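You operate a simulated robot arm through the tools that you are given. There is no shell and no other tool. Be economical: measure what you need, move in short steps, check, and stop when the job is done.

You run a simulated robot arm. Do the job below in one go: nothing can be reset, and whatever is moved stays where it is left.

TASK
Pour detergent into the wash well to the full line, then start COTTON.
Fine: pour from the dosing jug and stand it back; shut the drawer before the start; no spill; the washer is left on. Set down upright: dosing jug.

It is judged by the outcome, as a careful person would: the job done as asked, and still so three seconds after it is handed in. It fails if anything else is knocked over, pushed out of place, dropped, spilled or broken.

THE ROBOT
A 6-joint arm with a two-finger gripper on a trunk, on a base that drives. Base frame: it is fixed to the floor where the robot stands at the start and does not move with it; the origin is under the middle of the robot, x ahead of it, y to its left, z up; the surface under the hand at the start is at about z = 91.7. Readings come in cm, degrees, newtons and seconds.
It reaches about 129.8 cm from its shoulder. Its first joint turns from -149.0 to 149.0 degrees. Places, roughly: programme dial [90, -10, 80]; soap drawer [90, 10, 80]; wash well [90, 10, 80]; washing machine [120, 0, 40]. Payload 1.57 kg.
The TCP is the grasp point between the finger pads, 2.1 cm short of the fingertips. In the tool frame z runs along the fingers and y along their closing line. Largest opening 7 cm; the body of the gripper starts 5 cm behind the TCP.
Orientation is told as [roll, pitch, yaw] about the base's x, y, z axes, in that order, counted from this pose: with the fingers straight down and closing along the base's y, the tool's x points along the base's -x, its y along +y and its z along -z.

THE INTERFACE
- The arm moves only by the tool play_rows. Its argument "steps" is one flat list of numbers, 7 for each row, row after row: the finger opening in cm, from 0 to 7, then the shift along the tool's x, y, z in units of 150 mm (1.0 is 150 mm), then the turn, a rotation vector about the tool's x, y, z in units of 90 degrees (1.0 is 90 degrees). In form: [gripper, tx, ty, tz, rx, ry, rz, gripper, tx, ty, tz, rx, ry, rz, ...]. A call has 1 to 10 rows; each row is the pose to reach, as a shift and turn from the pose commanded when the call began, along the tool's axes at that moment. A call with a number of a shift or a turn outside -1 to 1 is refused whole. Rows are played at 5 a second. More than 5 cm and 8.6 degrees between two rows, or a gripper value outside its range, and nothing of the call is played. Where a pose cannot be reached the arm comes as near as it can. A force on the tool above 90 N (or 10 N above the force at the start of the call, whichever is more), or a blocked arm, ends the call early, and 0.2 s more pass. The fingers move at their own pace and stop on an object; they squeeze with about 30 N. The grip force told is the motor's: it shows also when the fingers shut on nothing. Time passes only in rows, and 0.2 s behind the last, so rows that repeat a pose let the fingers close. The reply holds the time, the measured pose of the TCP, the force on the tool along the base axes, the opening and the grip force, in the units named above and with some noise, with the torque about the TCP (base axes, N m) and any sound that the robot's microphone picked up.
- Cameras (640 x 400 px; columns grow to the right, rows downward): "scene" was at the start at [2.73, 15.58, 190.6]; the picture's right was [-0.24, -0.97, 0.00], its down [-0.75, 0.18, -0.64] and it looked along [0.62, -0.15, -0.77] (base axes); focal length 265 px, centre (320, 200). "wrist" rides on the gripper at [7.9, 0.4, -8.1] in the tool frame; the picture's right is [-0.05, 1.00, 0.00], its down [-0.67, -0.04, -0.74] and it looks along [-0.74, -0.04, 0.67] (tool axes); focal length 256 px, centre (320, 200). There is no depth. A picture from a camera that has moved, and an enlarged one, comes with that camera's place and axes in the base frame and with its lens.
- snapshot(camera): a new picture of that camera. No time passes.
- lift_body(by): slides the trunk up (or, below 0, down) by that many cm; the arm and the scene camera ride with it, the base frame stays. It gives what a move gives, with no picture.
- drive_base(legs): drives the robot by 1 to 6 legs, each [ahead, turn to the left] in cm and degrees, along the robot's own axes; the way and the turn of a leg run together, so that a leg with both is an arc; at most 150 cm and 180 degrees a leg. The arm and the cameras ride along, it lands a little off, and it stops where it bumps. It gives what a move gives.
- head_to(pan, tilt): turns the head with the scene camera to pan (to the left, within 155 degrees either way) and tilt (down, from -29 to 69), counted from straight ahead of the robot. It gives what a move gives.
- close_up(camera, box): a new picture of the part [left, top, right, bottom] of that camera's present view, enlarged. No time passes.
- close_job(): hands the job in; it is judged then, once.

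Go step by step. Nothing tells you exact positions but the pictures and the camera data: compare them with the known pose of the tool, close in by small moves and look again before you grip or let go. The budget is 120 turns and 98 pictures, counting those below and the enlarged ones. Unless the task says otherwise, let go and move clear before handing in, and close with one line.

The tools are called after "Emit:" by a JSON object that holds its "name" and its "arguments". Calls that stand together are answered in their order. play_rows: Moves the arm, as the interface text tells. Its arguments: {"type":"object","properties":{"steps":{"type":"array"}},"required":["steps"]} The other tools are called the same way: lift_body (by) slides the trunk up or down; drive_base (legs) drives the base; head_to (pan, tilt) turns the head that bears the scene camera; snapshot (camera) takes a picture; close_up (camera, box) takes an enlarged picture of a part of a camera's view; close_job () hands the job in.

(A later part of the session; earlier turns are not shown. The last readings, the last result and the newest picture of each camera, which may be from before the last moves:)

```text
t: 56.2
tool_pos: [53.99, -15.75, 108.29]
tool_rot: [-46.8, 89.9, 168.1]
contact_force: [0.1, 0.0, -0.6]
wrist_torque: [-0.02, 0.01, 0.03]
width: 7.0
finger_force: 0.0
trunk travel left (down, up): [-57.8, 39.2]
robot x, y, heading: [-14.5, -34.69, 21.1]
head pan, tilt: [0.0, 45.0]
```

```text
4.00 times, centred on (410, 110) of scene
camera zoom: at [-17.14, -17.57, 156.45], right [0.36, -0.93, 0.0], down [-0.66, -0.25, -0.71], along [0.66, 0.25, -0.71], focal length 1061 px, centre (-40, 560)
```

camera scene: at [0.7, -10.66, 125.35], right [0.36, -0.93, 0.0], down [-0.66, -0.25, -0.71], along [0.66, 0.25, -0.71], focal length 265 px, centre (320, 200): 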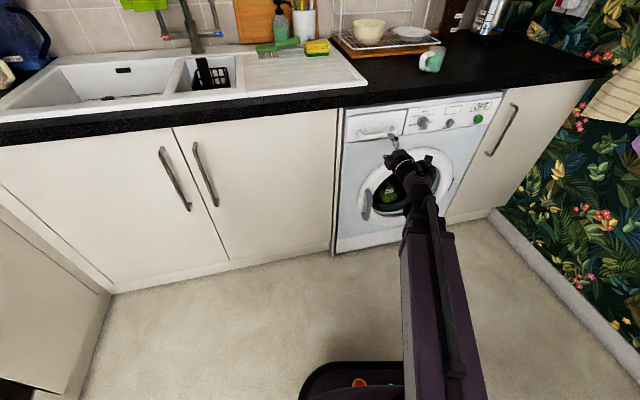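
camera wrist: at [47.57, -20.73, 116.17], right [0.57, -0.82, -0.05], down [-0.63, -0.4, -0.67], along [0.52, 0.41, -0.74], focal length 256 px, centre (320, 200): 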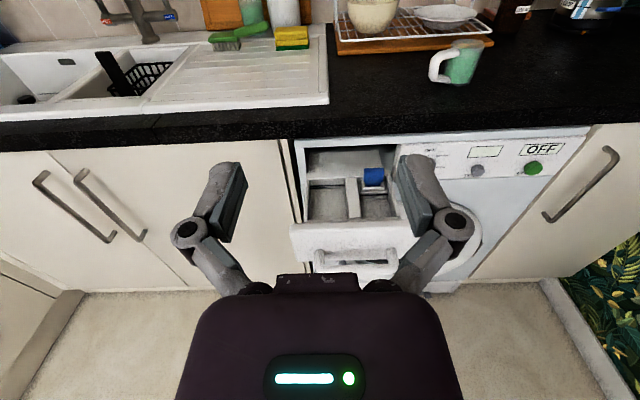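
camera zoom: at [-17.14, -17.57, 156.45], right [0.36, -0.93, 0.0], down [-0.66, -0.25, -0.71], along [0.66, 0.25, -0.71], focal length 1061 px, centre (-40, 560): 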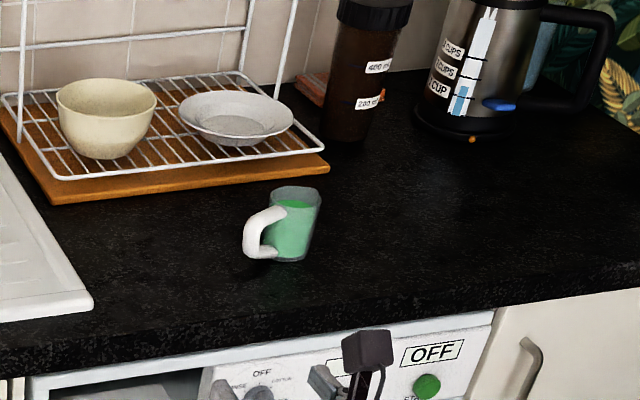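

Handle grip part ≈ (102.3,-8.4,95), jug axis ≈ (107,-12.5), so approach heading is -40°. I yaw the gripper there while still clear of the counter, then pitch down 20°.

Emit:
{"name": "play_rows", "arguments": {"steps": [7, 0, 0, 0, -0.0833, 0, 0, 7, 0, 0, 0, -0.1667, 0, 0, 7, 0, 0, 0, -0.25, 0, 0, 7, 0, 0, 0, -0.333, 0, 0, 7, 0, 0, 0, -0.4167, 0, 0, 7, 0, 0, 0, -0.5, 0, 0, 7, 0, 0, 0, -0.5833, 0, 0, 7, 0, 0, 0, -0.667, 0, 0, 7, 0, 0, 0, -0.75, 0, 0, 7, 0, 0, 0, -0.833, 0, 0]}}

Emit:
{"name": "play_rows", "arguments": {"steps": [7, 0, 0, 0, 0, -0.08, 0, 7, 0, 0, 0, 0, -0.16, 0, 7, 0, 0, 0, 0, -0.222, 0]}}

Emit:
{"name": "snapshot", "arguments": {"camera": "wrist"}}

```text
t: 58.4
tool_pos: [54.03, -15.75, 108.3]
tool_rot: [11.6, 89.7, 151.2]
contact_force: [-0.5, -1.3, -0.1]
wrist_torque: [0.01, -0.01, 0.01]
width: 7.0
finger_force: 0.2
out of reach, approached as far as the arm can: row 1, 2, 3, 4
trunk travel left (down, up): [-57.8, 39.2]
robot x, y, heading: [-14.56, -34.39, 21.1]
head pan, tilt: [0.0, 45.0]
```

```text
t: 59.2
tool_pos: [53.98, -15.68, 101.99]
tool_rot: [0.2, 69.8, 140.0]
contact_force: [-0.1, -0.7, -0.6]
wrist_torque: [-0.02, -0.04, -0.01]
width: 6.98
finger_force: 0.0
out of reach, approached as far as the arm can: row 1, 2, 3
trunk travel left (down, up): [-57.8, 39.2]
robot x, y, heading: [-14.44, -34.89, 20.9]
head pan, tilt: [0.0, 45.0]
```

```text
60 pictures are left
camera wrist: at [50.0, -12.84, 112.07], right [-0.66, -0.75, -0.05], down [-0.69, 0.63, -0.37], along [0.31, -0.21, -0.93], focal length 256 px, centre (320, 200)
```

wrist: 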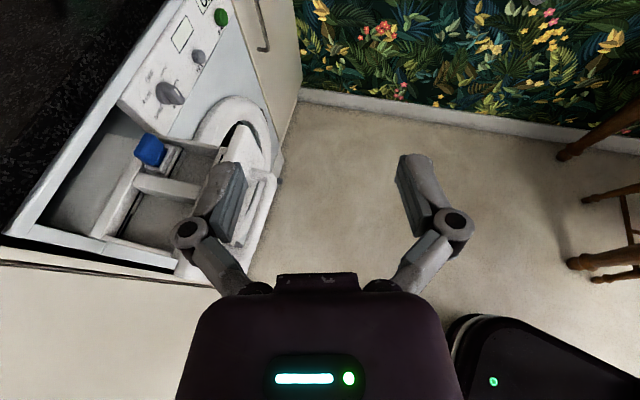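

Posture is good. I'll now translate toward the pre-grasp point behind the handle at z≈102, in three calls.

Emit:
{"name": "play_rows", "arguments": {"steps": [7, 0.046, -0.203, 0.127, 0, 0, 0, 7, 0.092, -0.406, 0.254, 0, 0, 0, 7, 0.138, -0.61, 0.38, 0, 0, 0, 7, 0.185, -0.813, 0.507, 0, 0, 0]}}

Emit:
{"name": "play_rows", "arguments": {"steps": [7, 0.046, -0.203, 0.127, 0, 0, 0, 7, 0.092, -0.406, 0.254, 0, 0, 0, 7, 0.138, -0.61, 0.38, 0, 0, 0, 7, 0.185, -0.813, 0.507, 0, 0, 0]}}

Emit:
{"name": "play_rows", "arguments": {"steps": [7, 0.046, -0.203, 0.127, 0, 0, 0, 7, 0.092, -0.406, 0.254, 0, 0, 0, 7, 0.138, -0.61, 0.38, 0, 0, 0, 7, 0.185, -0.813, 0.507, 0, 0, 0]}}

Emit:
{"name": "snapshot", "arguments": {"camera": "wrist"}}

```text
t: 60.2
tool_pos: [68.15, -11.24, 101.82]
tool_rot: [0.1, 69.6, 140.0]
contact_force: [-0.7, -1.4, 0.1]
wrist_torque: [0.01, 0.01, -0.01]
width: 7.01
finger_force: 0.1
trunk travel left (down, up): [-57.8, 39.2]
robot x, y, heading: [-14.46, -34.57, 21.0]
head pan, tilt: [0.0, 45.0]
```

```text
t: 61.2
tool_pos: [82.2, -7.41, 101.89]
tool_rot: [0.3, 69.8, 140.1]
contact_force: [0.3, 0.2, 0.1]
wrist_torque: [0.02, 0.02, -0.01]
width: 7.01
finger_force: 0.0
trunk travel left (down, up): [-57.8, 39.2]
robot x, y, heading: [-14.46, -34.96, 21.1]
head pan, tilt: [0.0, 45.0]
```

```text
t: 62.2
tool_pos: [96.2, -3.36, 101.84]
tool_rot: [0.0, 69.8, 140.1]
contact_force: [0.1, 0.7, 0.1]
wrist_torque: [0.04, -0.03, 0.0]
width: 7.01
finger_force: 0.2
trunk travel left (down, up): [-57.8, 39.2]
robot x, y, heading: [-14.29, -34.89, 21.0]
head pan, tilt: [0.0, 45.0]
```

```text
59 pictures are left
camera wrist: at [92.16, -0.55, 112.02], right [-0.66, -0.75, -0.05], down [-0.69, 0.63, -0.37], along [0.31, -0.21, -0.93], focal length 256 px, centre (320, 200)
```

wrist: 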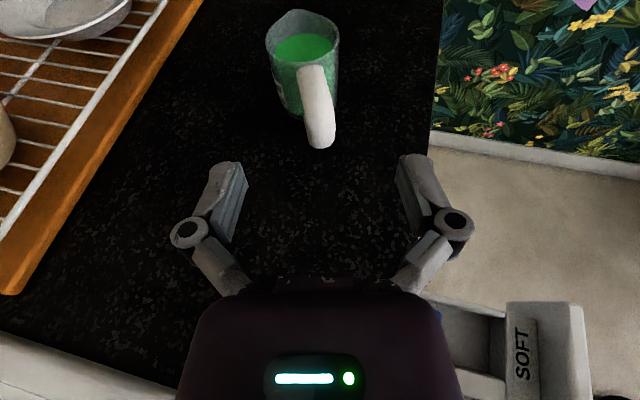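

The handle lies straight ahead; the "SOFT" label on the right side confirms the left well is the wash well. I lower to z≈95 and check.

Emit:
{"name": "lift_body", "arguments": {"by": -6.5}}

Emit:
{"name": "play_rows", "arguments": {"steps": [7, 0.06, -0.01, 0.16, 0, 0, 0, 7, 0.11, -0.01, 0.31, 0, 0, 0]}}

Emit:
{"name": "snapshot", "arguments": {"camera": "wrist"}}

Emit:
{"name": "snapshot", "arguments": {"camera": "scene"}}

```text
t: 63.2
tool_pos: [96.13, -3.4, 95.44]
tool_rot: [0.0, 69.8, 139.9]
contact_force: [0.2, 0.2, 0.4]
wrist_torque: [-0.02, 0.02, 0.04]
width: 6.98
finger_force: 0.1
trunk travel left (down, up): [-51.3, 45.7]
robot x, y, heading: [-14.5, -34.35, 20.9]
head pan, tilt: [0.0, 45.0]
```

```text
t: 63.8
tool_pos: [99.98, -6.43, 95.39]
tool_rot: [0.0, 69.8, 140.0]
contact_force: [-0.2, 0.0, 0.8]
wrist_torque: [-0.03, 0.0, -0.01]
width: 6.98
finger_force: 0.0
trunk travel left (down, up): [-51.3, 45.7]
robot x, y, heading: [-14.29, -34.72, 21.0]
head pan, tilt: [0.0, 45.0]
```

```text
58 pictures are left
camera wrist: at [95.96, -3.6, 105.55], right [-0.66, -0.75, -0.05], down [-0.69, 0.63, -0.37], along [0.31, -0.21, -0.93], focal length 256 px, centre (320, 200)
```

wrist: 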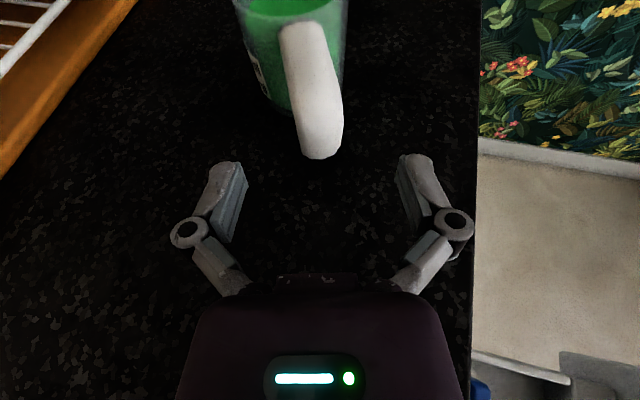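

```text
57 pictures are left
camera scene: at [-17.1, -17.58, 149.95], right [0.36, -0.93, 0.0], down [-0.66, -0.25, -0.71], along [0.66, 0.25, -0.71], focal length 265 px, centre (320, 200)
```

scene: 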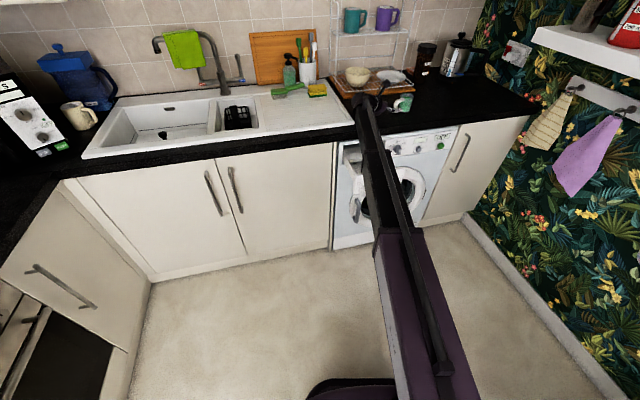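

Lined up. Advance the last ~3 cm and check before closing.

Emit:
{"name": "play_rows", "arguments": {"steps": [7, 0.035, 0, 0.1, 0, 0, 0, 7, 0.07, 0, 0.19, 0, 0, 0]}}

Emit:
{"name": "snapshot", "arguments": {"camera": "wrist"}}

Emit:
{"name": "close_up", "arguments": {"camera": "scene", "box": [340, 60, 436, 120]}}

```text
t: 64.4
tool_pos: [102.14, -8.35, 95.51]
tool_rot: [0.2, 69.8, 140.1]
contact_force: [-0.8, -0.1, -0.3]
wrist_torque: [0.0, 0.02, -0.01]
width: 7.0
finger_force: 0.0
trunk travel left (down, up): [-51.3, 45.7]
robot x, y, heading: [-14.35, -34.82, 21.0]
head pan, tilt: [0.0, 45.0]
```

```text
56 pictures are left
camera wrist: at [98.18, -5.53, 105.55], right [-0.66, -0.75, -0.05], down [-0.69, 0.63, -0.37], along [0.31, -0.21, -0.93], focal length 256 px, centre (320, 200)
```

wrist: 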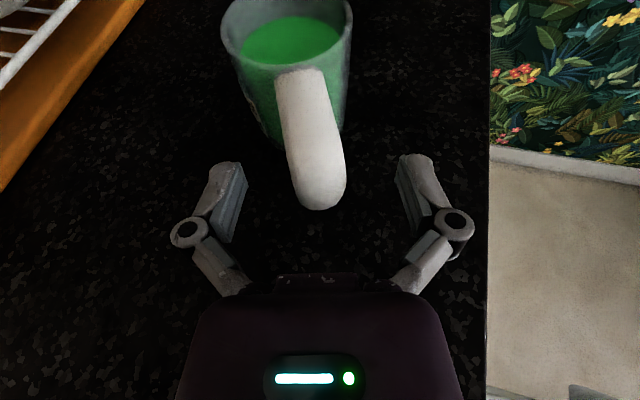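

```text
6.67 times, centred on (388, 90) of scene
camera zoom: at [-17.11, -17.57, 149.95], right [0.36, -0.93, 0.0], down [-0.66, -0.25, -0.71], along [0.66, 0.25, -0.71], focal length 1768 px, centre (-133, 933)
```

zoom: 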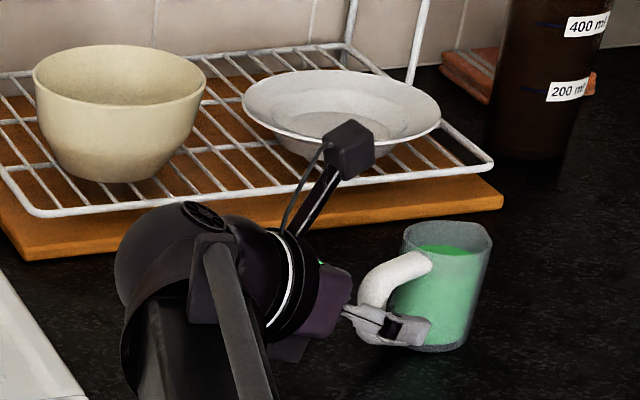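

Handle centred between the pads. Close.

Emit:
{"name": "play_rows", "arguments": {"steps": [4, 0, 0, 0, 0, 0, 0, 3, 0, 0, 0, 0, 0, 0, 2, 0, 0, 0, 0, 0, 0, 0.5, 0, 0, 0, 0, 0, 0, 0, 0, 0, 0, 0, 0, 0, 0, 0, 0, 0, 0, 0, 0]}}

Emit:
{"name": "snapshot", "arguments": {"camera": "wrist"}}

```text
t: 65.8
tool_pos: [102.22, -8.35, 95.43]
tool_rot: [0.0, 69.8, 140.0]
contact_force: [2.1, 2.1, 4.2]
wrist_torque: [0.02, -0.42, 0.12]
width: 1.51
finger_force: 30.4
trunk travel left (down, up): [-51.3, 45.7]
robot x, y, heading: [-14.39, -35.13, 21.1]
head pan, tilt: [0.0, 45.0]
```

```text
54 pictures are left
camera wrist: at [98.13, -5.52, 105.6], right [-0.66, -0.75, -0.05], down [-0.69, 0.63, -0.37], along [0.31, -0.21, -0.93], focal length 256 px, centre (320, 200)
```

wrist: 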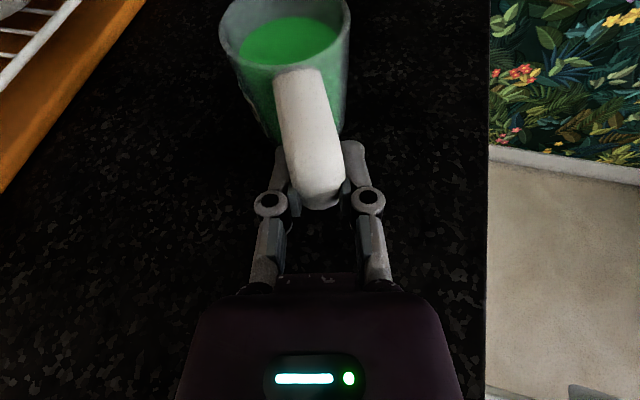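

Gripped at 1.5 cm. I lift a little and check that the jug follows level.

Emit:
{"name": "lift_body", "arguments": {"by": 4}}

Emit:
{"name": "snapshot", "arguments": {"camera": "wrist"}}

Emit:
{"name": "close_up", "arguments": {"camera": "scene", "box": [340, 60, 436, 120]}}

```text
t: 66.6
tool_pos: [102.25, -8.43, 99.33]
tool_rot: [0.2, 69.7, 140.0]
contact_force: [0.5, -0.1, -0.6]
wrist_torque: [0.03, -0.03, -0.03]
width: 0.0
finger_force: 28.1
trunk travel left (down, up): [-55.3, 41.7]
robot x, y, heading: [-14.3, -34.63, 21.2]
head pan, tilt: [0.0, 45.0]
```

```text
53 pictures are left
camera wrist: at [98.16, -5.53, 109.55], right [-0.66, -0.75, -0.05], down [-0.69, 0.63, -0.37], along [0.31, -0.21, -0.93], focal length 256 px, centre (320, 200)
```

wrist: 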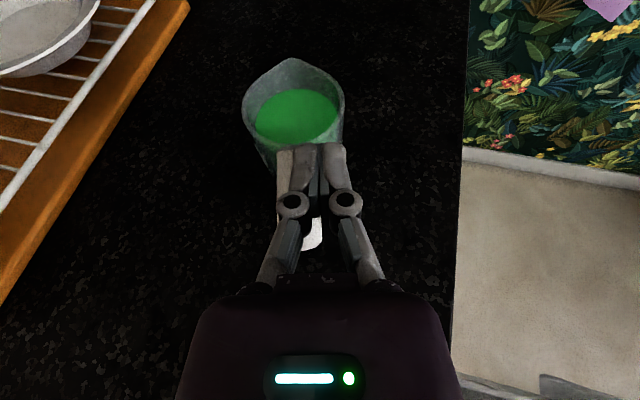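

```text
6.67 times, centred on (388, 90) of scene
camera zoom: at [-17.11, -17.55, 153.95], right [0.36, -0.93, 0.0], down [-0.66, -0.25, -0.71], along [0.66, 0.25, -0.71], focal length 1768 px, centre (-133, 933)
```

zoom: 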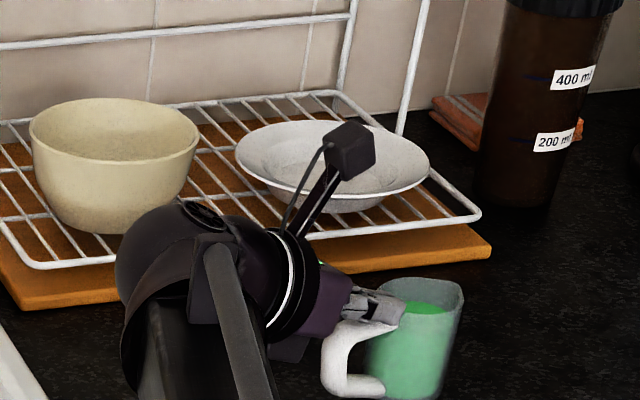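

The fingers slipped up off the handle; the jug still stands upright, nothing spilled. I raise clear, back off and re-measure.

Emit:
{"name": "lift_body", "arguments": {"by": 4}}

Emit:
{"name": "play_rows", "arguments": {"steps": [1, -0.05, 0, -0.13, 0, 0, 0, 7, -0.1, 0, -0.26, 0, 0, 0, 7, -0.15, 0, -0.4, 0, 0, 0, 7, -0.15, 0, -0.4, 0, 0, 0]}}

Emit:
{"name": "close_up", "arguments": {"camera": "wrist", "box": [220, 30, 428, 160]}}

Emit:
{"name": "close_up", "arguments": {"camera": "scene", "box": [370, 70, 434, 110]}}

```text
t: 67.5
tool_pos: [102.17, -8.3, 103.38]
tool_rot: [0.2, 69.7, 140.0]
contact_force: [0.9, 0.3, -0.6]
wrist_torque: [0.0, -0.04, -0.02]
width: 0.0
finger_force: 28.8
trunk travel left (down, up): [-59.3, 37.7]
robot x, y, heading: [-14.22, -34.62, 20.9]
head pan, tilt: [0.0, 45.0]
```

```text
t: 68.5
tool_pos: [97.38, -4.13, 103.4]
tool_rot: [0.2, 69.7, 140.0]
contact_force: [0.7, -0.2, -1.2]
wrist_torque: [0.04, -0.01, 0.02]
width: 7.03
finger_force: 0.0
trunk travel left (down, up): [-59.3, 37.7]
robot x, y, heading: [-14.32, -34.45, 21.1]
head pan, tilt: [0.0, 45.0]
```

```text
3.08 times, centred on (324, 95) of wrist
camera zoom: at [93.32, -1.39, 113.55], right [-0.66, -0.75, -0.05], down [-0.69, 0.63, -0.37], along [0.31, -0.21, -0.93], focal length 788 px, centre (308, 523)
```

zoom: 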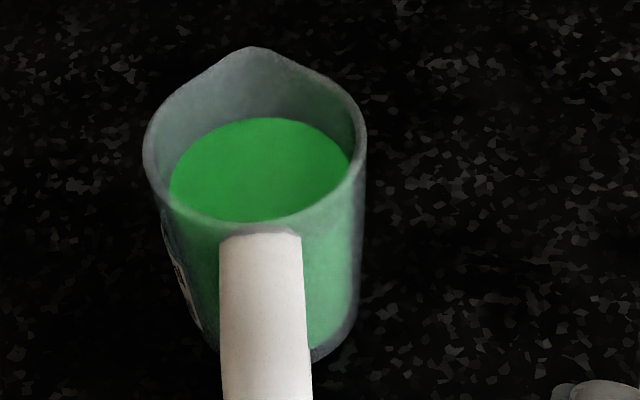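

```text
10.00 times, centred on (402, 90) of scene
camera zoom: at [-17.13, -17.55, 157.95], right [0.36, -0.93, 0.0], down [-0.66, -0.25, -0.71], along [0.66, 0.25, -0.71], focal length 2652 px, centre (-500, 1300)
```

zoom: 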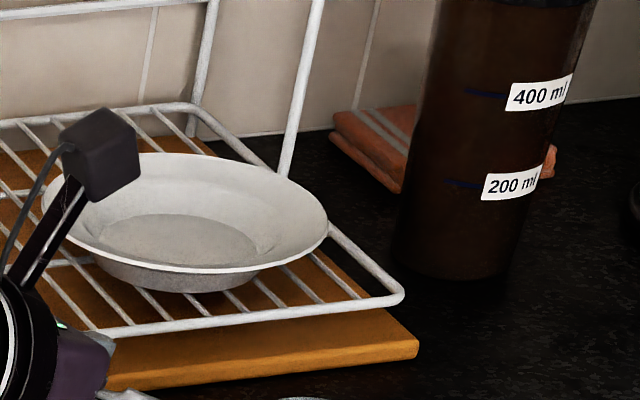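

Emit:
{"name": "close_up", "arguments": {"camera": "wrist", "box": [220, 60, 428, 190]}}

Emit:
{"name": "close_up", "arguments": {"camera": "scene", "box": [370, 95, 434, 135]}}

```text
3.08 times, centred on (324, 125) of wrist
camera zoom: at [93.32, -1.39, 113.55], right [-0.66, -0.75, -0.05], down [-0.69, 0.63, -0.37], along [0.31, -0.21, -0.93], focal length 788 px, centre (308, 431)
```

zoom: 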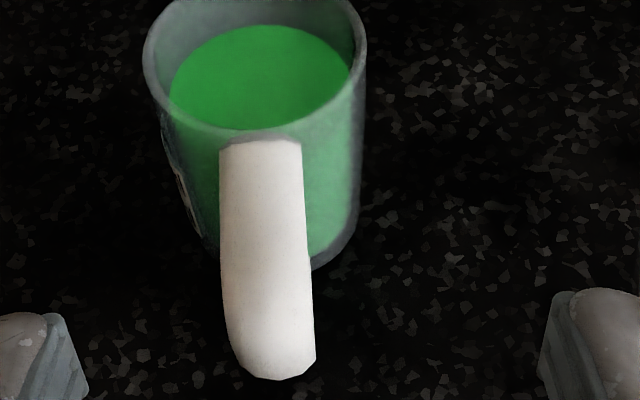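

```text
10.00 times, centred on (402, 115) of scene
camera zoom: at [-17.13, -17.55, 157.95], right [0.36, -0.93, 0.0], down [-0.66, -0.25, -0.71], along [0.66, 0.25, -0.71], focal length 2652 px, centre (-500, 1050)
```

zoom: 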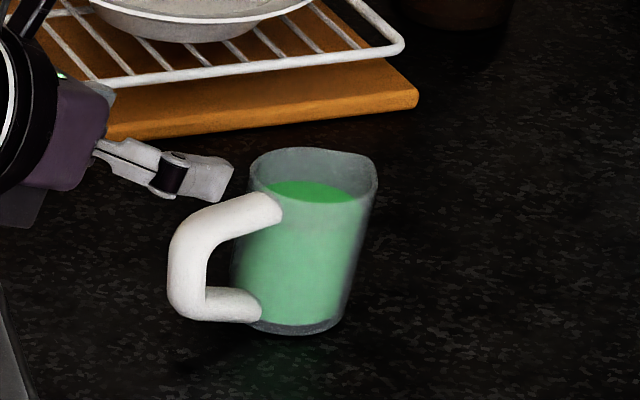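

The first grip was skewed; the slip turned the jug so its handle now lines up exactly with my -40° approach, with the handle's upright at ≈(102.7,-6.8). I shift left 1.3 cm, lower, and advance again.

Emit:
{"name": "play_rows", "arguments": {"steps": [7, 0, -0.09, 0, 0, 0, 0]}}

Emit:
{"name": "lift_body", "arguments": {"by": -8.2}}

Emit:
{"name": "play_rows", "arguments": {"steps": [7, 0.046, 0, 0.125, 0, 0, 0, 7, 0.092, 0, 0.25, 0, 0, 0, 7, 0.137, 0, 0.376, 0, 0, 0]}}

Emit:
{"name": "snapshot", "arguments": {"camera": "wrist"}}

Emit:
{"name": "close_up", "arguments": {"camera": "scene", "box": [354, 60, 450, 120]}}

```text
t: 68.9
tool_pos: [98.19, -3.13, 103.28]
tool_rot: [0.2, 69.8, 140.2]
contact_force: [0.0, -0.4, -0.3]
wrist_torque: [0.02, -0.02, 0.02]
width: 7.01
finger_force: 0.1
trunk travel left (down, up): [-59.3, 37.7]
robot x, y, heading: [-14.31, -34.74, 21.0]
head pan, tilt: [0.0, 45.0]
```

```text
t: 70.0
tool_pos: [98.19, -3.33, 95.23]
tool_rot: [0.0, 69.8, 140.0]
contact_force: [-0.2, -0.6, 1.0]
wrist_torque: [-0.03, 0.0, 0.03]
width: 7.03
finger_force: 0.0
trunk travel left (down, up): [-51.1, 45.9]
robot x, y, heading: [-14.31, -35.08, 21.2]
head pan, tilt: [0.0, 45.0]
```

```text
t: 70.8
tool_pos: [102.77, -6.97, 95.31]
tool_rot: [0.2, 69.8, 140.2]
contact_force: [-0.7, -0.7, -0.1]
wrist_torque: [0.01, 0.01, 0.0]
width: 6.97
finger_force: 0.1
trunk travel left (down, up): [-51.1, 45.9]
robot x, y, heading: [-14.5, -34.02, 21.3]
head pan, tilt: [0.0, 45.0]
```

```text
47 pictures are left
camera wrist: at [98.67, -4.18, 105.36], right [-0.66, -0.75, -0.05], down [-0.69, 0.63, -0.37], along [0.31, -0.21, -0.93], focal length 256 px, centre (320, 200)
```

wrist: 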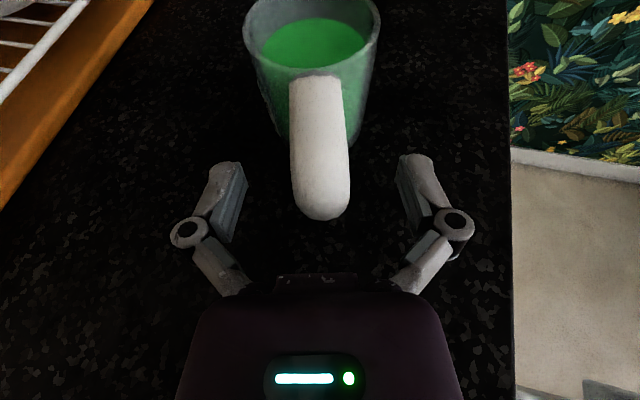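

```text
6.67 times, centred on (402, 90) of scene
camera zoom: at [-17.12, -17.56, 149.75], right [0.36, -0.93, 0.0], down [-0.66, -0.25, -0.71], along [0.66, 0.25, -0.71], focal length 1768 px, centre (-227, 933)
```

zoom: 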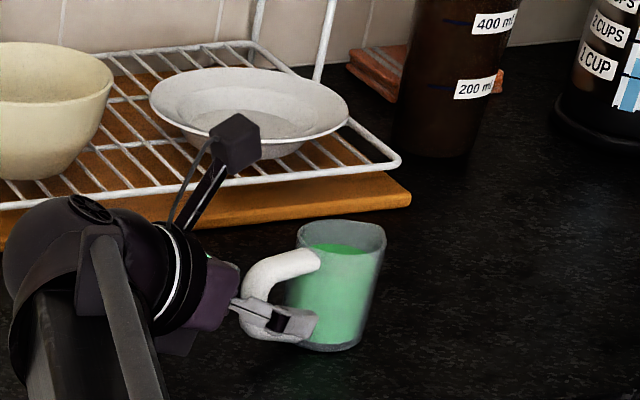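

Now centred and straight. Slight raise, close, and lift only 1 cm first.

Emit:
{"name": "lift_body", "arguments": {"by": 0.4}}

Emit:
{"name": "play_rows", "arguments": {"steps": [4, 0, 0, 0, 0, 0, 0, 3, 0, 0, 0, 0, 0, 0, 2, 0, 0, 0, 0, 0, 0, 0.5, 0, 0, 0, 0, 0, 0, 0, 0, 0, 0, 0, 0, 0, 0, 0, 0, 0, 0, 0, 0]}}

Emit:
{"name": "lift_body", "arguments": {"by": 0.6}}

Emit:
{"name": "snapshot", "arguments": {"camera": "wrist"}}

```text
t: 71.4
tool_pos: [102.75, -7.0, 95.58]
tool_rot: [0.1, 70.0, 140.1]
contact_force: [-0.2, -0.3, -0.2]
wrist_torque: [0.01, 0.02, -0.05]
width: 7.02
finger_force: 0.1
trunk travel left (down, up): [-51.5, 45.5]
robot x, y, heading: [-14.2, -34.93, 21.2]
head pan, tilt: [0.0, 45.0]
```

```text
t: 72.8
tool_pos: [102.69, -7.02, 95.7]
tool_rot: [0.0, 69.9, 140.0]
contact_force: [1.0, 1.1, 0.3]
wrist_torque: [0.05, -0.1, -0.01]
width: 1.46
finger_force: 30.1
trunk travel left (down, up): [-51.5, 45.5]
robot x, y, heading: [-14.33, -34.51, 21.3]
head pan, tilt: [0.0, 45.0]
```

```text
t: 73.3
tool_pos: [102.78, -7.05, 96.2]
tool_rot: [0.2, 69.8, 140.0]
contact_force: [0.4, -0.7, -1.8]
wrist_torque: [0.02, 0.03, 0.03]
width: 1.46
finger_force: 30.1
trunk travel left (down, up): [-52.1, 44.9]
robot x, y, heading: [-15.02, -34.81, 21.2]
head pan, tilt: [0.0, 45.0]
```

```text
45 pictures are left
camera wrist: at [98.66, -4.16, 106.33], right [-0.66, -0.75, -0.05], down [-0.69, 0.63, -0.37], along [0.31, -0.21, -0.93], focal length 256 px, centre (320, 200)
```

wrist: 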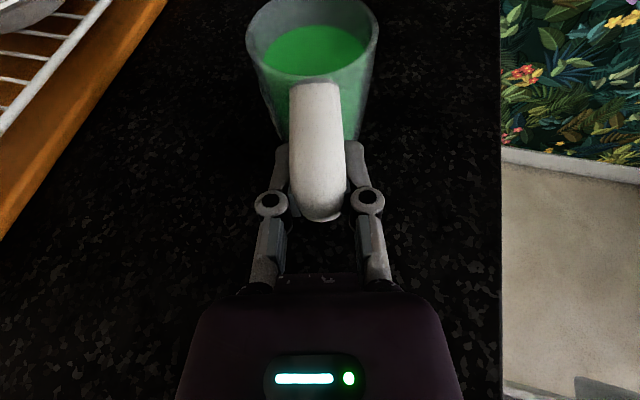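

Force shows about 2 N of weight carried. Lift 2.5 cm more and check.

Emit:
{"name": "lift_body", "arguments": {"by": 2.5}}

Emit:
{"name": "snapshot", "arguments": {"camera": "wrist"}}

Emit:
{"name": "close_up", "arguments": {"camera": "scene", "box": [354, 60, 450, 120]}}

```text
t: 74.0
tool_pos: [102.68, -6.92, 98.79]
tool_rot: [0.2, 69.8, 140.0]
contact_force: [0.2, 0.5, -1.4]
wrist_torque: [0.05, 0.05, -0.03]
width: 1.49
finger_force: 30.2
trunk travel left (down, up): [-54.6, 42.4]
robot x, y, heading: [-14.61, -34.79, 20.9]
head pan, tilt: [0.0, 45.0]
```

```text
44 pictures are left
camera wrist: at [98.66, -4.15, 108.83], right [-0.66, -0.75, -0.05], down [-0.69, 0.63, -0.37], along [0.31, -0.21, -0.93], focal length 256 px, centre (320, 200)
```

wrist: 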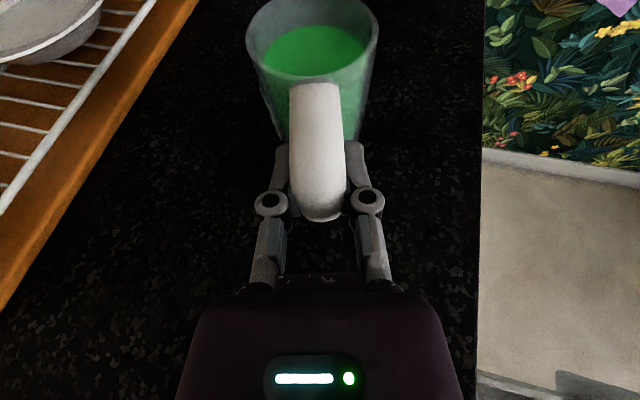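

```text
6.67 times, centred on (402, 90) of scene
camera zoom: at [-17.08, -17.55, 153.25], right [0.36, -0.93, 0.0], down [-0.66, -0.25, -0.71], along [0.66, 0.25, -0.71], focal length 1768 px, centre (-227, 933)
```

zoom: 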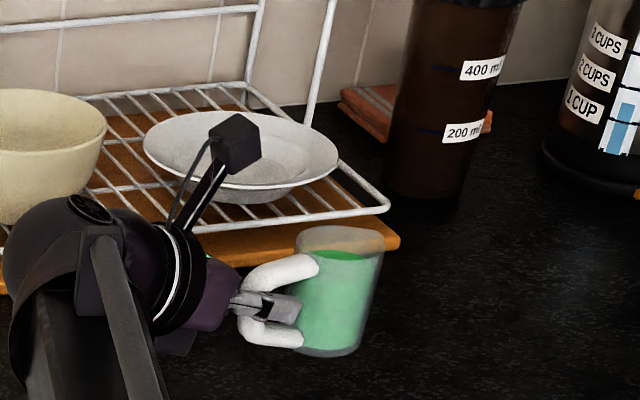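

Jug held level. I carry it back along the line and out over the drawer's left side, staying above counter height.

Emit:
{"name": "play_rows", "arguments": {"steps": [0, -0.052, 0.052, -0.142, 0, 0, 0, 0, -0.103, 0.104, -0.283, 0, 0, 0, 0, -0.155, 0.156, -0.425, 0, 0, 0, 0, -0.206, 0.208, -0.566, 0, 0, 0, 0, -0.258, 0.26, -0.708, 0, 0, 0]}}

Emit:
{"name": "play_rows", "arguments": {"steps": [0, -0.052, 0.052, -0.142, 0, 0, 0, 0, -0.103, 0.104, -0.283, 0, 0, 0, 0, -0.155, 0.156, -0.425, 0, 0, 0, 0, -0.206, 0.208, -0.566, 0, 0, 0, 0, -0.258, 0.26, -0.708, 0, 0, 0]}}

Emit:
{"name": "play_rows", "arguments": {"steps": [0, -0.052, 0.052, -0.142, 0, 0, 0, 0, -0.103, 0.104, -0.283, 0, 0, 0, 0, -0.155, 0.156, -0.425, 0, 0, 0, 0, -0.206, 0.208, -0.566, 0, 0, 0, 0, -0.258, 0.26, -0.708, 0, 0, 0]}}

Emit:
{"name": "play_rows", "arguments": {"steps": [0, 0, 0, 0, -0.05, 0, 0.018, 0, 0, 0, 0, -0.1, 0, 0.037, 0, 0, 0, 0, -0.151, 0, 0.055]}}

Emit:
{"name": "snapshot", "arguments": {"camera": "wrist"}}

Emit:
{"name": "snapshot", "arguments": {"camera": "scene"}}

```text
t: 75.2
tool_pos: [91.65, -2.82, 98.71]
tool_rot: [0.0, 69.9, 139.9]
contact_force: [0.5, -0.1, -1.6]
wrist_torque: [0.03, 0.04, -0.01]
width: 1.47
finger_force: 29.7
trunk travel left (down, up): [-54.6, 42.4]
robot x, y, heading: [-14.64, -34.61, 21.3]
head pan, tilt: [0.0, 45.0]
```

```text
t: 76.4
tool_pos: [80.27, 1.66, 98.8]
tool_rot: [0.1, 69.7, 140.1]
contact_force: [0.1, 0.4, -1.1]
wrist_torque: [0.11, 0.06, -0.05]
width: 1.47
finger_force: 29.6
trunk travel left (down, up): [-54.6, 42.4]
robot x, y, heading: [-14.54, -34.95, 21.1]
head pan, tilt: [0.0, 45.0]
```

```text
t: 77.6
tool_pos: [69.12, 5.89, 98.71]
tool_rot: [0.1, 69.9, 140.1]
contact_force: [0.1, 0.0, -1.4]
wrist_torque: [0.03, 0.11, 0.01]
width: 1.47
finger_force: 30.2
trunk travel left (down, up): [-54.6, 42.4]
robot x, y, heading: [-14.22, -34.38, 21.3]
head pan, tilt: [0.0, 45.0]
```

```text
t: 78.4
tool_pos: [69.28, 6.02, 98.73]
tool_rot: [0.3, 70.1, 125.5]
contact_force: [0.5, 0.0, -1.2]
wrist_torque: [0.06, 0.04, -0.02]
width: 1.48
finger_force: 30.1
trunk travel left (down, up): [-54.6, 42.4]
robot x, y, heading: [-14.15, -34.72, 20.9]
head pan, tilt: [0.0, 45.0]
```

```text
42 pictures are left
camera wrist: at [65.96, 9.73, 108.88], right [-0.83, -0.56, -0.05], down [-0.51, 0.78, -0.37], along [0.25, -0.28, -0.93], focal length 256 px, centre (320, 200)
```

wrist: 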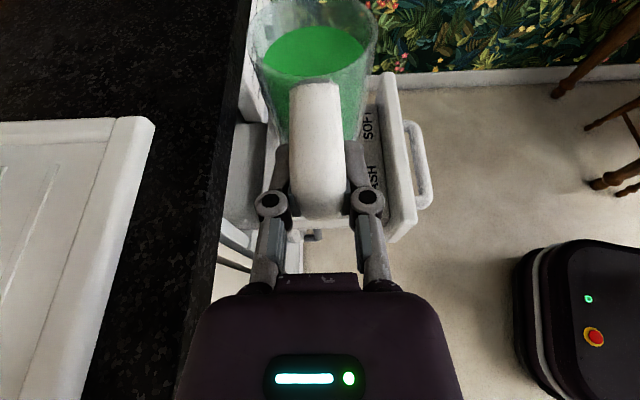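

```text
41 pictures are left
camera scene: at [-17.11, -17.55, 153.25], right [0.36, -0.93, 0.0], down [-0.66, -0.25, -0.71], along [0.66, 0.25, -0.71], focal length 265 px, centre (320, 200)
```

scene: 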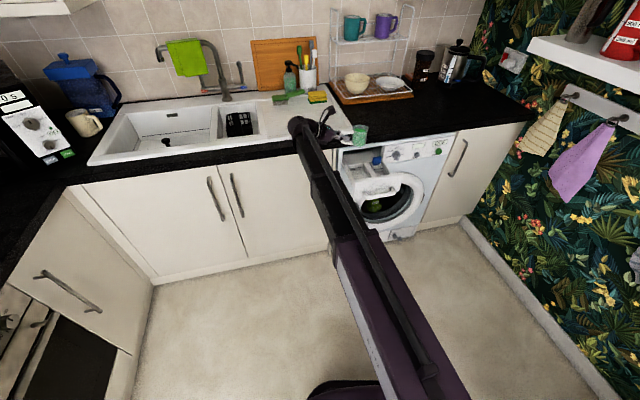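

Jug is beside/above the drawer, and labels confirm "WASH" is the left well. Check the scene zoom.

Emit:
{"name": "close_up", "arguments": {"camera": "scene", "box": [310, 110, 422, 210]}}

```text
4.00 times, centred on (366, 160) of scene
camera zoom: at [-17.11, -17.55, 153.25], right [0.36, -0.93, 0.0], down [-0.66, -0.25, -0.71], along [0.66, 0.25, -0.71], focal length 1061 px, centre (136, 360)
```

zoom: 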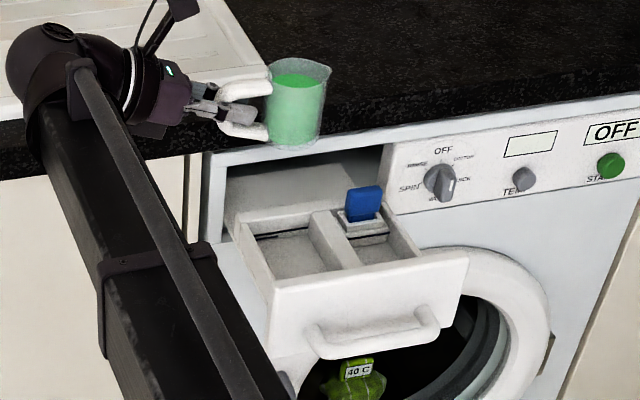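

Well rim ≈ z78, centre at lateral 44.2 / depth 61 → (74.9,-0.8). I'll pour forward over the spout: lower 4 cm and tilt first by 20°, then check.

Emit:
{"name": "lift_body", "arguments": {"by": -4}}

Emit:
{"name": "play_rows", "arguments": {"steps": [0, 0, 0, 0, 0, -0.05, 0, 0, 0, 0, 0, 0, -0.1, 0, 0, 0, 0, 0, 0, -0.15, 0, 0, 0, 0, 0, 0, -0.2, 0]}}

Emit:
{"name": "snapshot", "arguments": {"camera": "wrist"}}

Emit:
{"name": "close_up", "arguments": {"camera": "scene", "box": [310, 100, 422, 200]}}

```text
t: 79.3
tool_pos: [69.25, 5.99, 94.69]
tool_rot: [0.2, 69.9, 125.6]
contact_force: [0.1, -0.8, -2.4]
wrist_torque: [0.06, 0.05, 0.0]
width: 1.46
finger_force: 30.0
trunk travel left (down, up): [-50.6, 46.4]
robot x, y, heading: [-13.96, -34.86, 21.3]
head pan, tilt: [0.0, 45.0]
```

```text
t: 80.3
tool_pos: [69.07, 5.96, 89.58]
tool_rot: [0.1, 51.8, 125.5]
contact_force: [0.0, -0.6, -2.1]
wrist_torque: [0.03, 0.05, -0.02]
width: 1.47
finger_force: 30.3
out of reach, approached as far as the arm can: row 1, 2, 3, 4
trunk travel left (down, up): [-50.6, 46.4]
robot x, y, heading: [-14.48, -35.02, 21.1]
head pan, tilt: [0.0, 45.0]
```

```text
39 pictures are left
camera wrist: at [67.87, 6.89, 100.8], right [-0.83, -0.55, -0.04], down [-0.55, 0.83, -0.07], along [0.07, -0.03, -1.0], focal length 256 px, centre (320, 200)
```

wrist: 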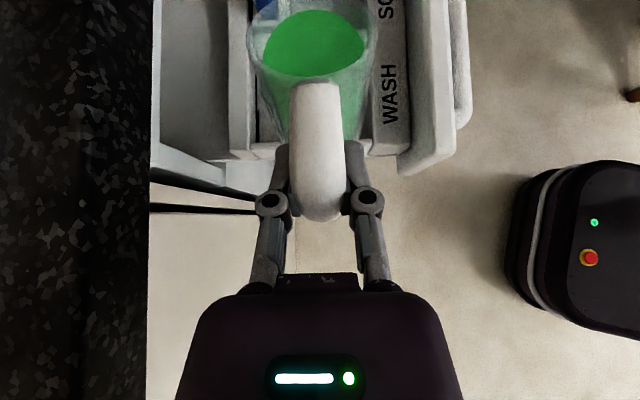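

```text
4.00 times, centred on (366, 150) of scene
camera zoom: at [-17.11, -17.56, 149.25], right [0.36, -0.93, 0.0], down [-0.66, -0.25, -0.71], along [0.66, 0.25, -0.71], focal length 1061 px, centre (136, 400)
```

zoom: 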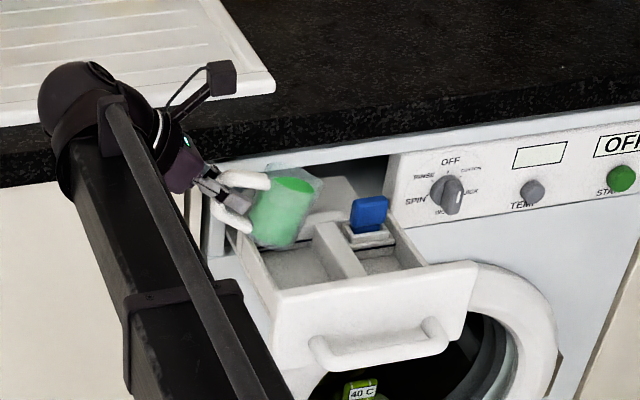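

Spout is right over the wash well. I nudge 1 cm left and tilt to about 28°, wait briefly, then look.

Emit:
{"name": "play_rows", "arguments": {"steps": [0, -0.025, 0, -0.03, 0, -0.04, 0, 0, -0.049, 0, -0.063, 0, -0.08, 0, 0, -0.049, 0, -0.063, 0, -0.11, 0, 0, -0.049, 0, -0.063, 0, -0.11, 0, 0, -0.049, 0, -0.063, 0, -0.11, 0]}}

Emit:
{"name": "close_up", "arguments": {"camera": "scene", "box": [326, 116, 406, 166]}}

```text
t: 81.5
tool_pos: [68.49, 6.83, 87.41]
tool_rot: [0.2, 42.1, 125.5]
contact_force: [0.7, -0.9, 5.0]
wrist_torque: [-0.37, -0.27, 0.0]
width: 1.45
finger_force: 29.9
out of reach, approached as far as the arm can: row 1, 2, 3, 4, 5
trunk travel left (down, up): [-50.6, 46.4]
robot x, y, heading: [-14.42, -34.74, 21.0]
head pan, tilt: [0.0, 45.0]
```

```text
8.00 times, centred on (366, 141) of scene
camera zoom: at [-17.18, -17.6, 149.26], right [0.36, -0.93, 0.0], down [-0.66, -0.25, -0.71], along [0.66, 0.25, -0.71], focal length 2122 px, centre (-48, 672)
```

zoom: 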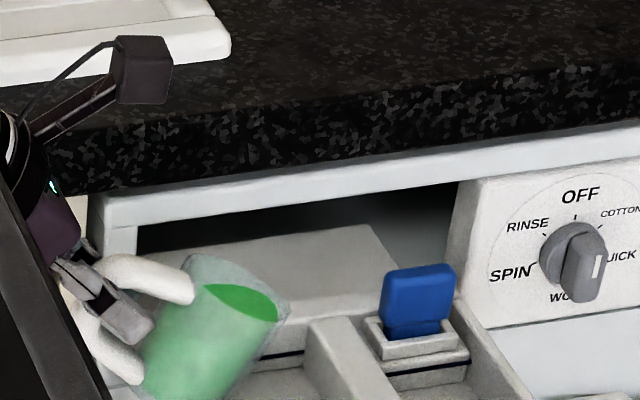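

A contact force appeared: the jug bottom probably touches the drawer's side wall. I raise 3 cm at once and check.

Emit:
{"name": "lift_body", "arguments": {"by": 3}}

Emit:
{"name": "close_up", "arguments": {"camera": "scene", "box": [318, 110, 414, 180]}}

Emit:
{"name": "snapshot", "arguments": {"camera": "wrist"}}

```text
t: 82.2
tool_pos: [68.42, 6.94, 90.22]
tool_rot: [0.0, 42.1, 125.5]
contact_force: [-0.2, -1.2, -1.8]
wrist_torque: [0.03, 0.02, 0.0]
width: 1.45
finger_force: 29.8
trunk travel left (down, up): [-53.6, 43.4]
robot x, y, heading: [-14.32, -34.87, 21.0]
head pan, tilt: [0.0, 45.0]
```

```text
5.71 times, centred on (366, 145) of scene
camera zoom: at [-17.11, -17.55, 152.25], right [0.36, -0.93, 0.0], down [-0.66, -0.25, -0.71], along [0.66, 0.25, -0.71], focal length 1516 px, centre (57, 514)
```

zoom: 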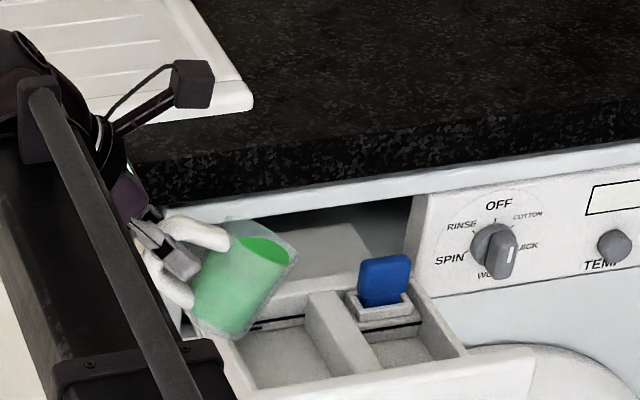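

```text
35 pictures are left
camera wrist: at [68.41, 6.34, 101.55], right [-0.84, -0.55, -0.03], down [-0.55, 0.83, 0.11], along [-0.03, 0.11, -0.99], focal length 256 px, centre (320, 200)
```

wrist: 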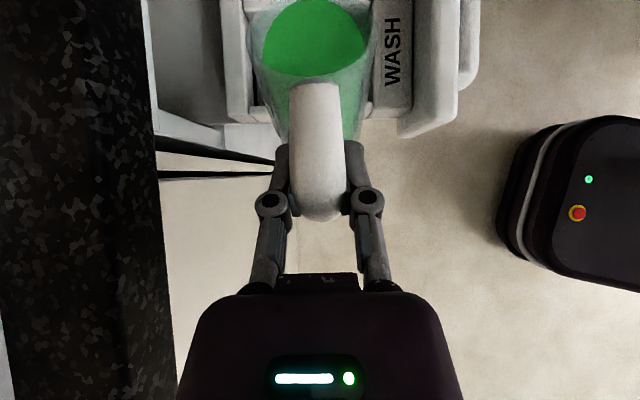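

Clear again, spout over the well. Raise 2 cm more, then tilt in small steps with pauses.

Emit:
{"name": "lift_body", "arguments": {"by": 2}}

Emit:
{"name": "play_rows", "arguments": {"steps": [0, 0, 0, 0, 0, -0.03, 0, 0, 0, 0, 0, 0, -0.06, 0, 0, 0, 0, 0, 0, -0.08, 0, 0, 0, 0, 0, 0, -0.08, 0, 0, 0, 0, 0, 0, -0.08, 0]}}

Emit:
{"name": "close_up", "arguments": {"camera": "scene", "box": [318, 110, 414, 180]}}

```text
t: 82.9
tool_pos: [68.52, 6.91, 92.27]
tool_rot: [0.1, 42.1, 125.6]
contact_force: [0.2, 1.0, -1.5]
wrist_torque: [0.04, 0.08, -0.01]
width: 1.48
finger_force: 30.4
trunk travel left (down, up): [-55.6, 41.4]
robot x, y, heading: [-14.11, -34.86, 20.9]
head pan, tilt: [0.0, 45.0]
```

```text
t: 84.1
tool_pos: [68.51, 6.97, 90.82]
tool_rot: [0.1, 34.9, 125.5]
contact_force: [-0.9, 0.5, -1.2]
wrist_torque: [0.04, 0.0, 0.01]
width: 1.44
finger_force: 29.7
out of reach, approached as far as the arm can: row 1, 2, 3, 4, 5
trunk travel left (down, up): [-55.6, 41.4]
robot x, y, heading: [-14.38, -34.78, 21.1]
head pan, tilt: [0.0, 45.0]
```

```text
5.71 times, centred on (366, 145) of scene
camera zoom: at [-17.11, -17.56, 154.25], right [0.36, -0.93, 0.0], down [-0.66, -0.25, -0.71], along [0.66, 0.25, -0.71], focal length 1516 px, centre (57, 514)
```

zoom: 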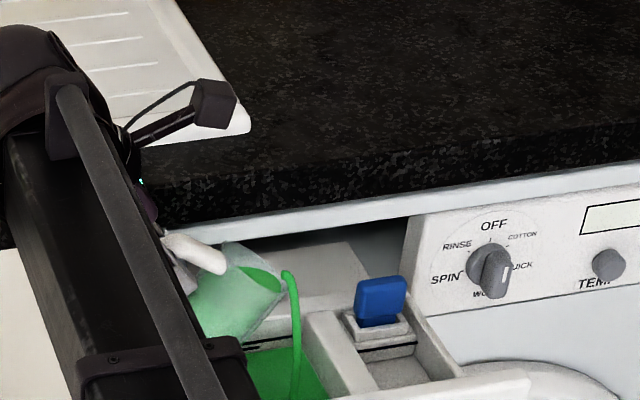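

Pouring into the wash well, landing inside but toward the divider. I shift 1 cm left and look at the level.

Emit:
{"name": "play_rows", "arguments": {"steps": [0, -0.055, 0, -0.038, 0, 0, 0]}}

Emit:
{"name": "close_up", "arguments": {"camera": "scene", "box": [334, 135, 398, 175]}}

```text
t: 84.5
tool_pos: [67.89, 7.76, 90.76]
tool_rot: [0.1, 34.9, 125.5]
contact_force: [0.1, -0.1, -1.1]
wrist_torque: [0.07, 0.05, 0.0]
width: 1.47
finger_force: 30.1
trunk travel left (down, up): [-55.6, 41.4]
robot x, y, heading: [-14.43, -34.72, 21.2]
head pan, tilt: [0.0, 45.0]
```

```text
10.00 times, centred on (366, 155) of scene
camera zoom: at [-17.11, -17.56, 154.25], right [0.36, -0.93, 0.0], down [-0.66, -0.25, -0.71], along [0.66, 0.25, -0.71], focal length 2652 px, centre (-140, 650)
```

zoom: 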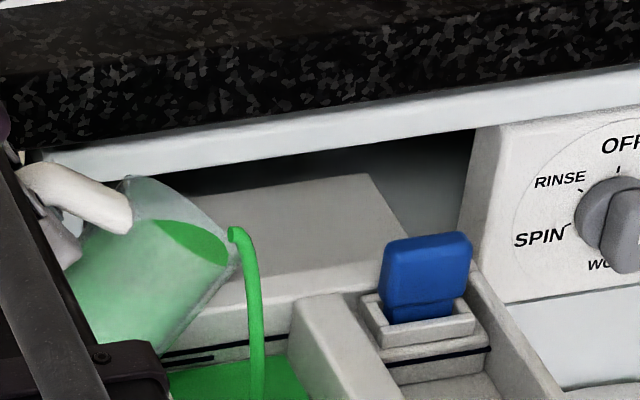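

Level is below the upper (full) line. I hold two more rows and look.

Emit:
{"name": "play_rows", "arguments": {"steps": [0, 0, 0, 0, 0, 0, 0, 0, 0, 0, 0, 0, 0, 0]}}

Emit:
{"name": "close_up", "arguments": {"camera": "scene", "box": [334, 145, 390, 180]}}

```text
t: 85.1
tool_pos: [67.96, 7.89, 90.87]
tool_rot: [0.1, 34.9, 125.5]
contact_force: [1.4, 0.4, -1.5]
wrist_torque: [0.05, 0.01, 0.01]
width: 1.47
finger_force: 29.7
trunk travel left (down, up): [-55.6, 41.4]
robot x, y, heading: [-14.63, -35.07, 21.4]
head pan, tilt: [0.0, 45.0]
```

```text
11.43 times, centred on (362, 162) of scene
camera zoom: at [-17.11, -17.56, 154.25], right [0.36, -0.93, 0.0], down [-0.66, -0.25, -0.71], along [0.66, 0.25, -0.71], focal length 3031 px, centre (-160, 629)
```

zoom: 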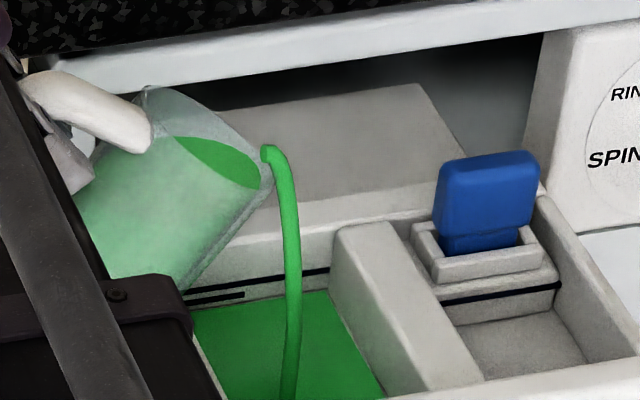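

Rising ~10 px per 0.6 s with ~17 px left. Hold briefly again.

Emit:
{"name": "play_rows", "arguments": {"steps": [0, 0, 0, 0, 0, 0, 0]}}

Emit:
{"name": "close_up", "arguments": {"camera": "scene", "box": [342, 155, 374, 175]}}

```text
t: 85.5
tool_pos: [67.93, 7.84, 90.84]
tool_rot: [0.1, 35.0, 125.5]
contact_force: [-0.2, 1.0, -0.9]
wrist_torque: [0.04, 0.0, 0.01]
width: 1.45
finger_force: 30.1
trunk travel left (down, up): [-55.6, 41.4]
robot x, y, heading: [-14.56, -34.5, 21.1]
head pan, tilt: [0.0, 45.0]
```

```text
16.00 times, centred on (358, 165) of scene
camera zoom: at [-17.11, -17.56, 154.25], right [0.36, -0.93, 0.0], down [-0.66, -0.25, -0.71], along [0.66, 0.25, -0.71], focal length 4244 px, centre (-288, 760)
```

zoom: 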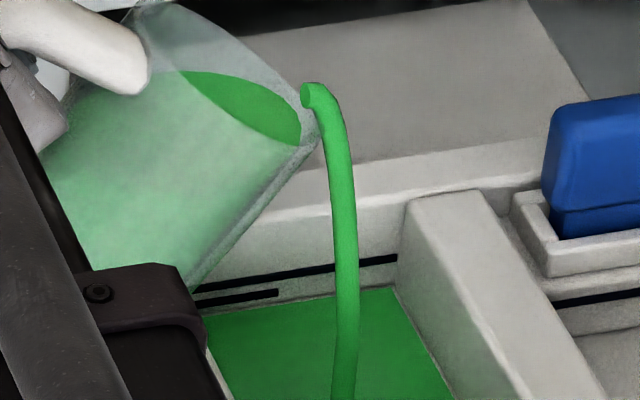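

Still below both lines; hold about 1 s more.

Emit:
{"name": "play_rows", "arguments": {"steps": [0, 0, 0, 0, 0, 0, 0, 0, 0, 0, 0, 0, 0, 0, 0, 0, 0, 0, 0, 0, 0, 0, 0, 0, 0, 0, 0, 0]}}

Emit:
{"name": "close_up", "arguments": {"camera": "scene", "box": [342, 155, 374, 175]}}

```text
t: 86.5
tool_pos: [67.96, 7.72, 90.94]
tool_rot: [0.1, 34.9, 125.6]
contact_force: [-0.4, -0.1, -1.5]
wrist_torque: [0.02, 0.04, -0.01]
width: 1.49
finger_force: 29.6
trunk travel left (down, up): [-55.6, 41.4]
robot x, y, heading: [-14.75, -34.86, 21.1]
head pan, tilt: [0.0, 45.0]
```

```text
16.00 times, centred on (358, 165) of scene
camera zoom: at [-17.11, -17.56, 154.25], right [0.36, -0.93, 0.0], down [-0.66, -0.25, -0.71], along [0.66, 0.25, -0.71], focal length 4244 px, centre (-288, 760)
```

zoom: 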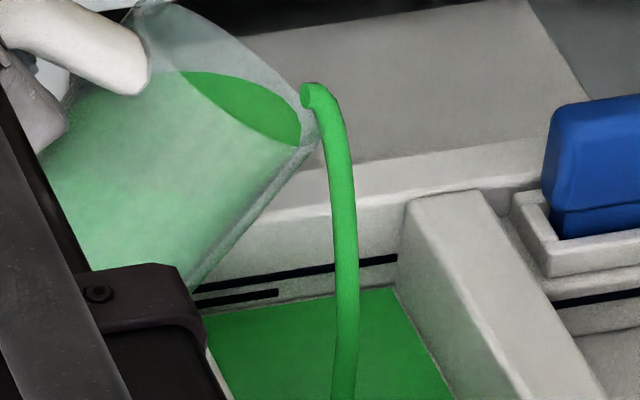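

The flow has equilibrated at this tilt. I tilt about 3° more and hold.

Emit:
{"name": "play_rows", "arguments": {"steps": [0, 0, 0, 0, 0, -0.03, 0, 0, 0, 0, 0, 0, -0.03, 0, 0, 0, 0, 0, 0, -0.03, 0]}}

Emit:
{"name": "close_up", "arguments": {"camera": "scene", "box": [342, 155, 374, 175]}}

```text
t: 87.3
tool_pos: [68.0, 7.78, 90.39]
tool_rot: [0.0, 32.1, 125.5]
contact_force: [0.2, 0.2, -0.8]
wrist_torque: [0.06, -0.01, -0.01]
width: 1.45
finger_force: 30.0
out of reach, approached as far as the arm can: row 1, 2, 3
trunk travel left (down, up): [-55.6, 41.4]
robot x, y, heading: [-14.4, -34.61, 21.2]
head pan, tilt: [0.0, 45.0]
```

```text
16.00 times, centred on (358, 165) of scene
camera zoom: at [-17.12, -17.55, 154.25], right [0.36, -0.93, 0.0], down [-0.66, -0.25, -0.71], along [0.66, 0.25, -0.71], focal length 4244 px, centre (-288, 760)
```

zoom: 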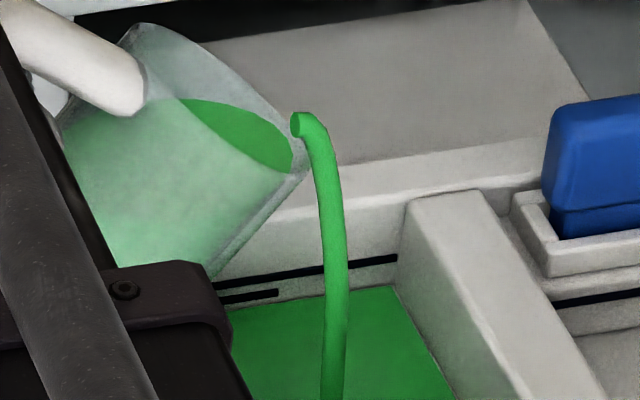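

Emit:
{"name": "play_rows", "arguments": {"steps": [0, 0, 0, 0, 0, -0.04, 0, 0, 0, 0, 0, 0, -0.04, 0, 0, 0, 0, 0, 0, -0.04, 0, 0, 0, 0, 0, 0, -0.04, 0]}}

Emit:
{"name": "close_up", "arguments": {"camera": "scene", "box": [342, 155, 374, 175]}}

```text
t: 88.3
tool_pos: [67.84, 7.83, 89.77]
tool_rot: [0.0, 28.5, 125.5]
contact_force: [0.2, -0.3, -1.1]
wrist_torque: [0.05, 0.02, 0.0]
width: 1.48
finger_force: 30.2
out of reach, approached as far as the arm can: row 1, 2, 3, 4
trunk travel left (down, up): [-55.6, 41.4]
robot x, y, heading: [-14.32, -34.45, 21.0]
head pan, tilt: [0.0, 45.0]
```

```text
16.00 times, centred on (358, 165) of scene
camera zoom: at [-17.11, -17.56, 154.25], right [0.36, -0.93, 0.0], down [-0.66, -0.25, -0.71], along [0.66, 0.25, -0.71], focal length 4244 px, centre (-288, 760)
```

zoom: 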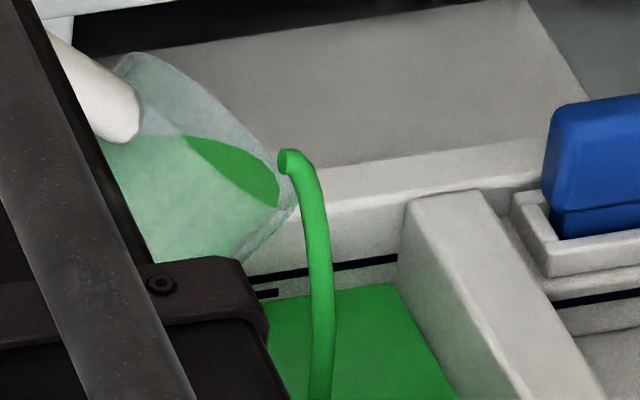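

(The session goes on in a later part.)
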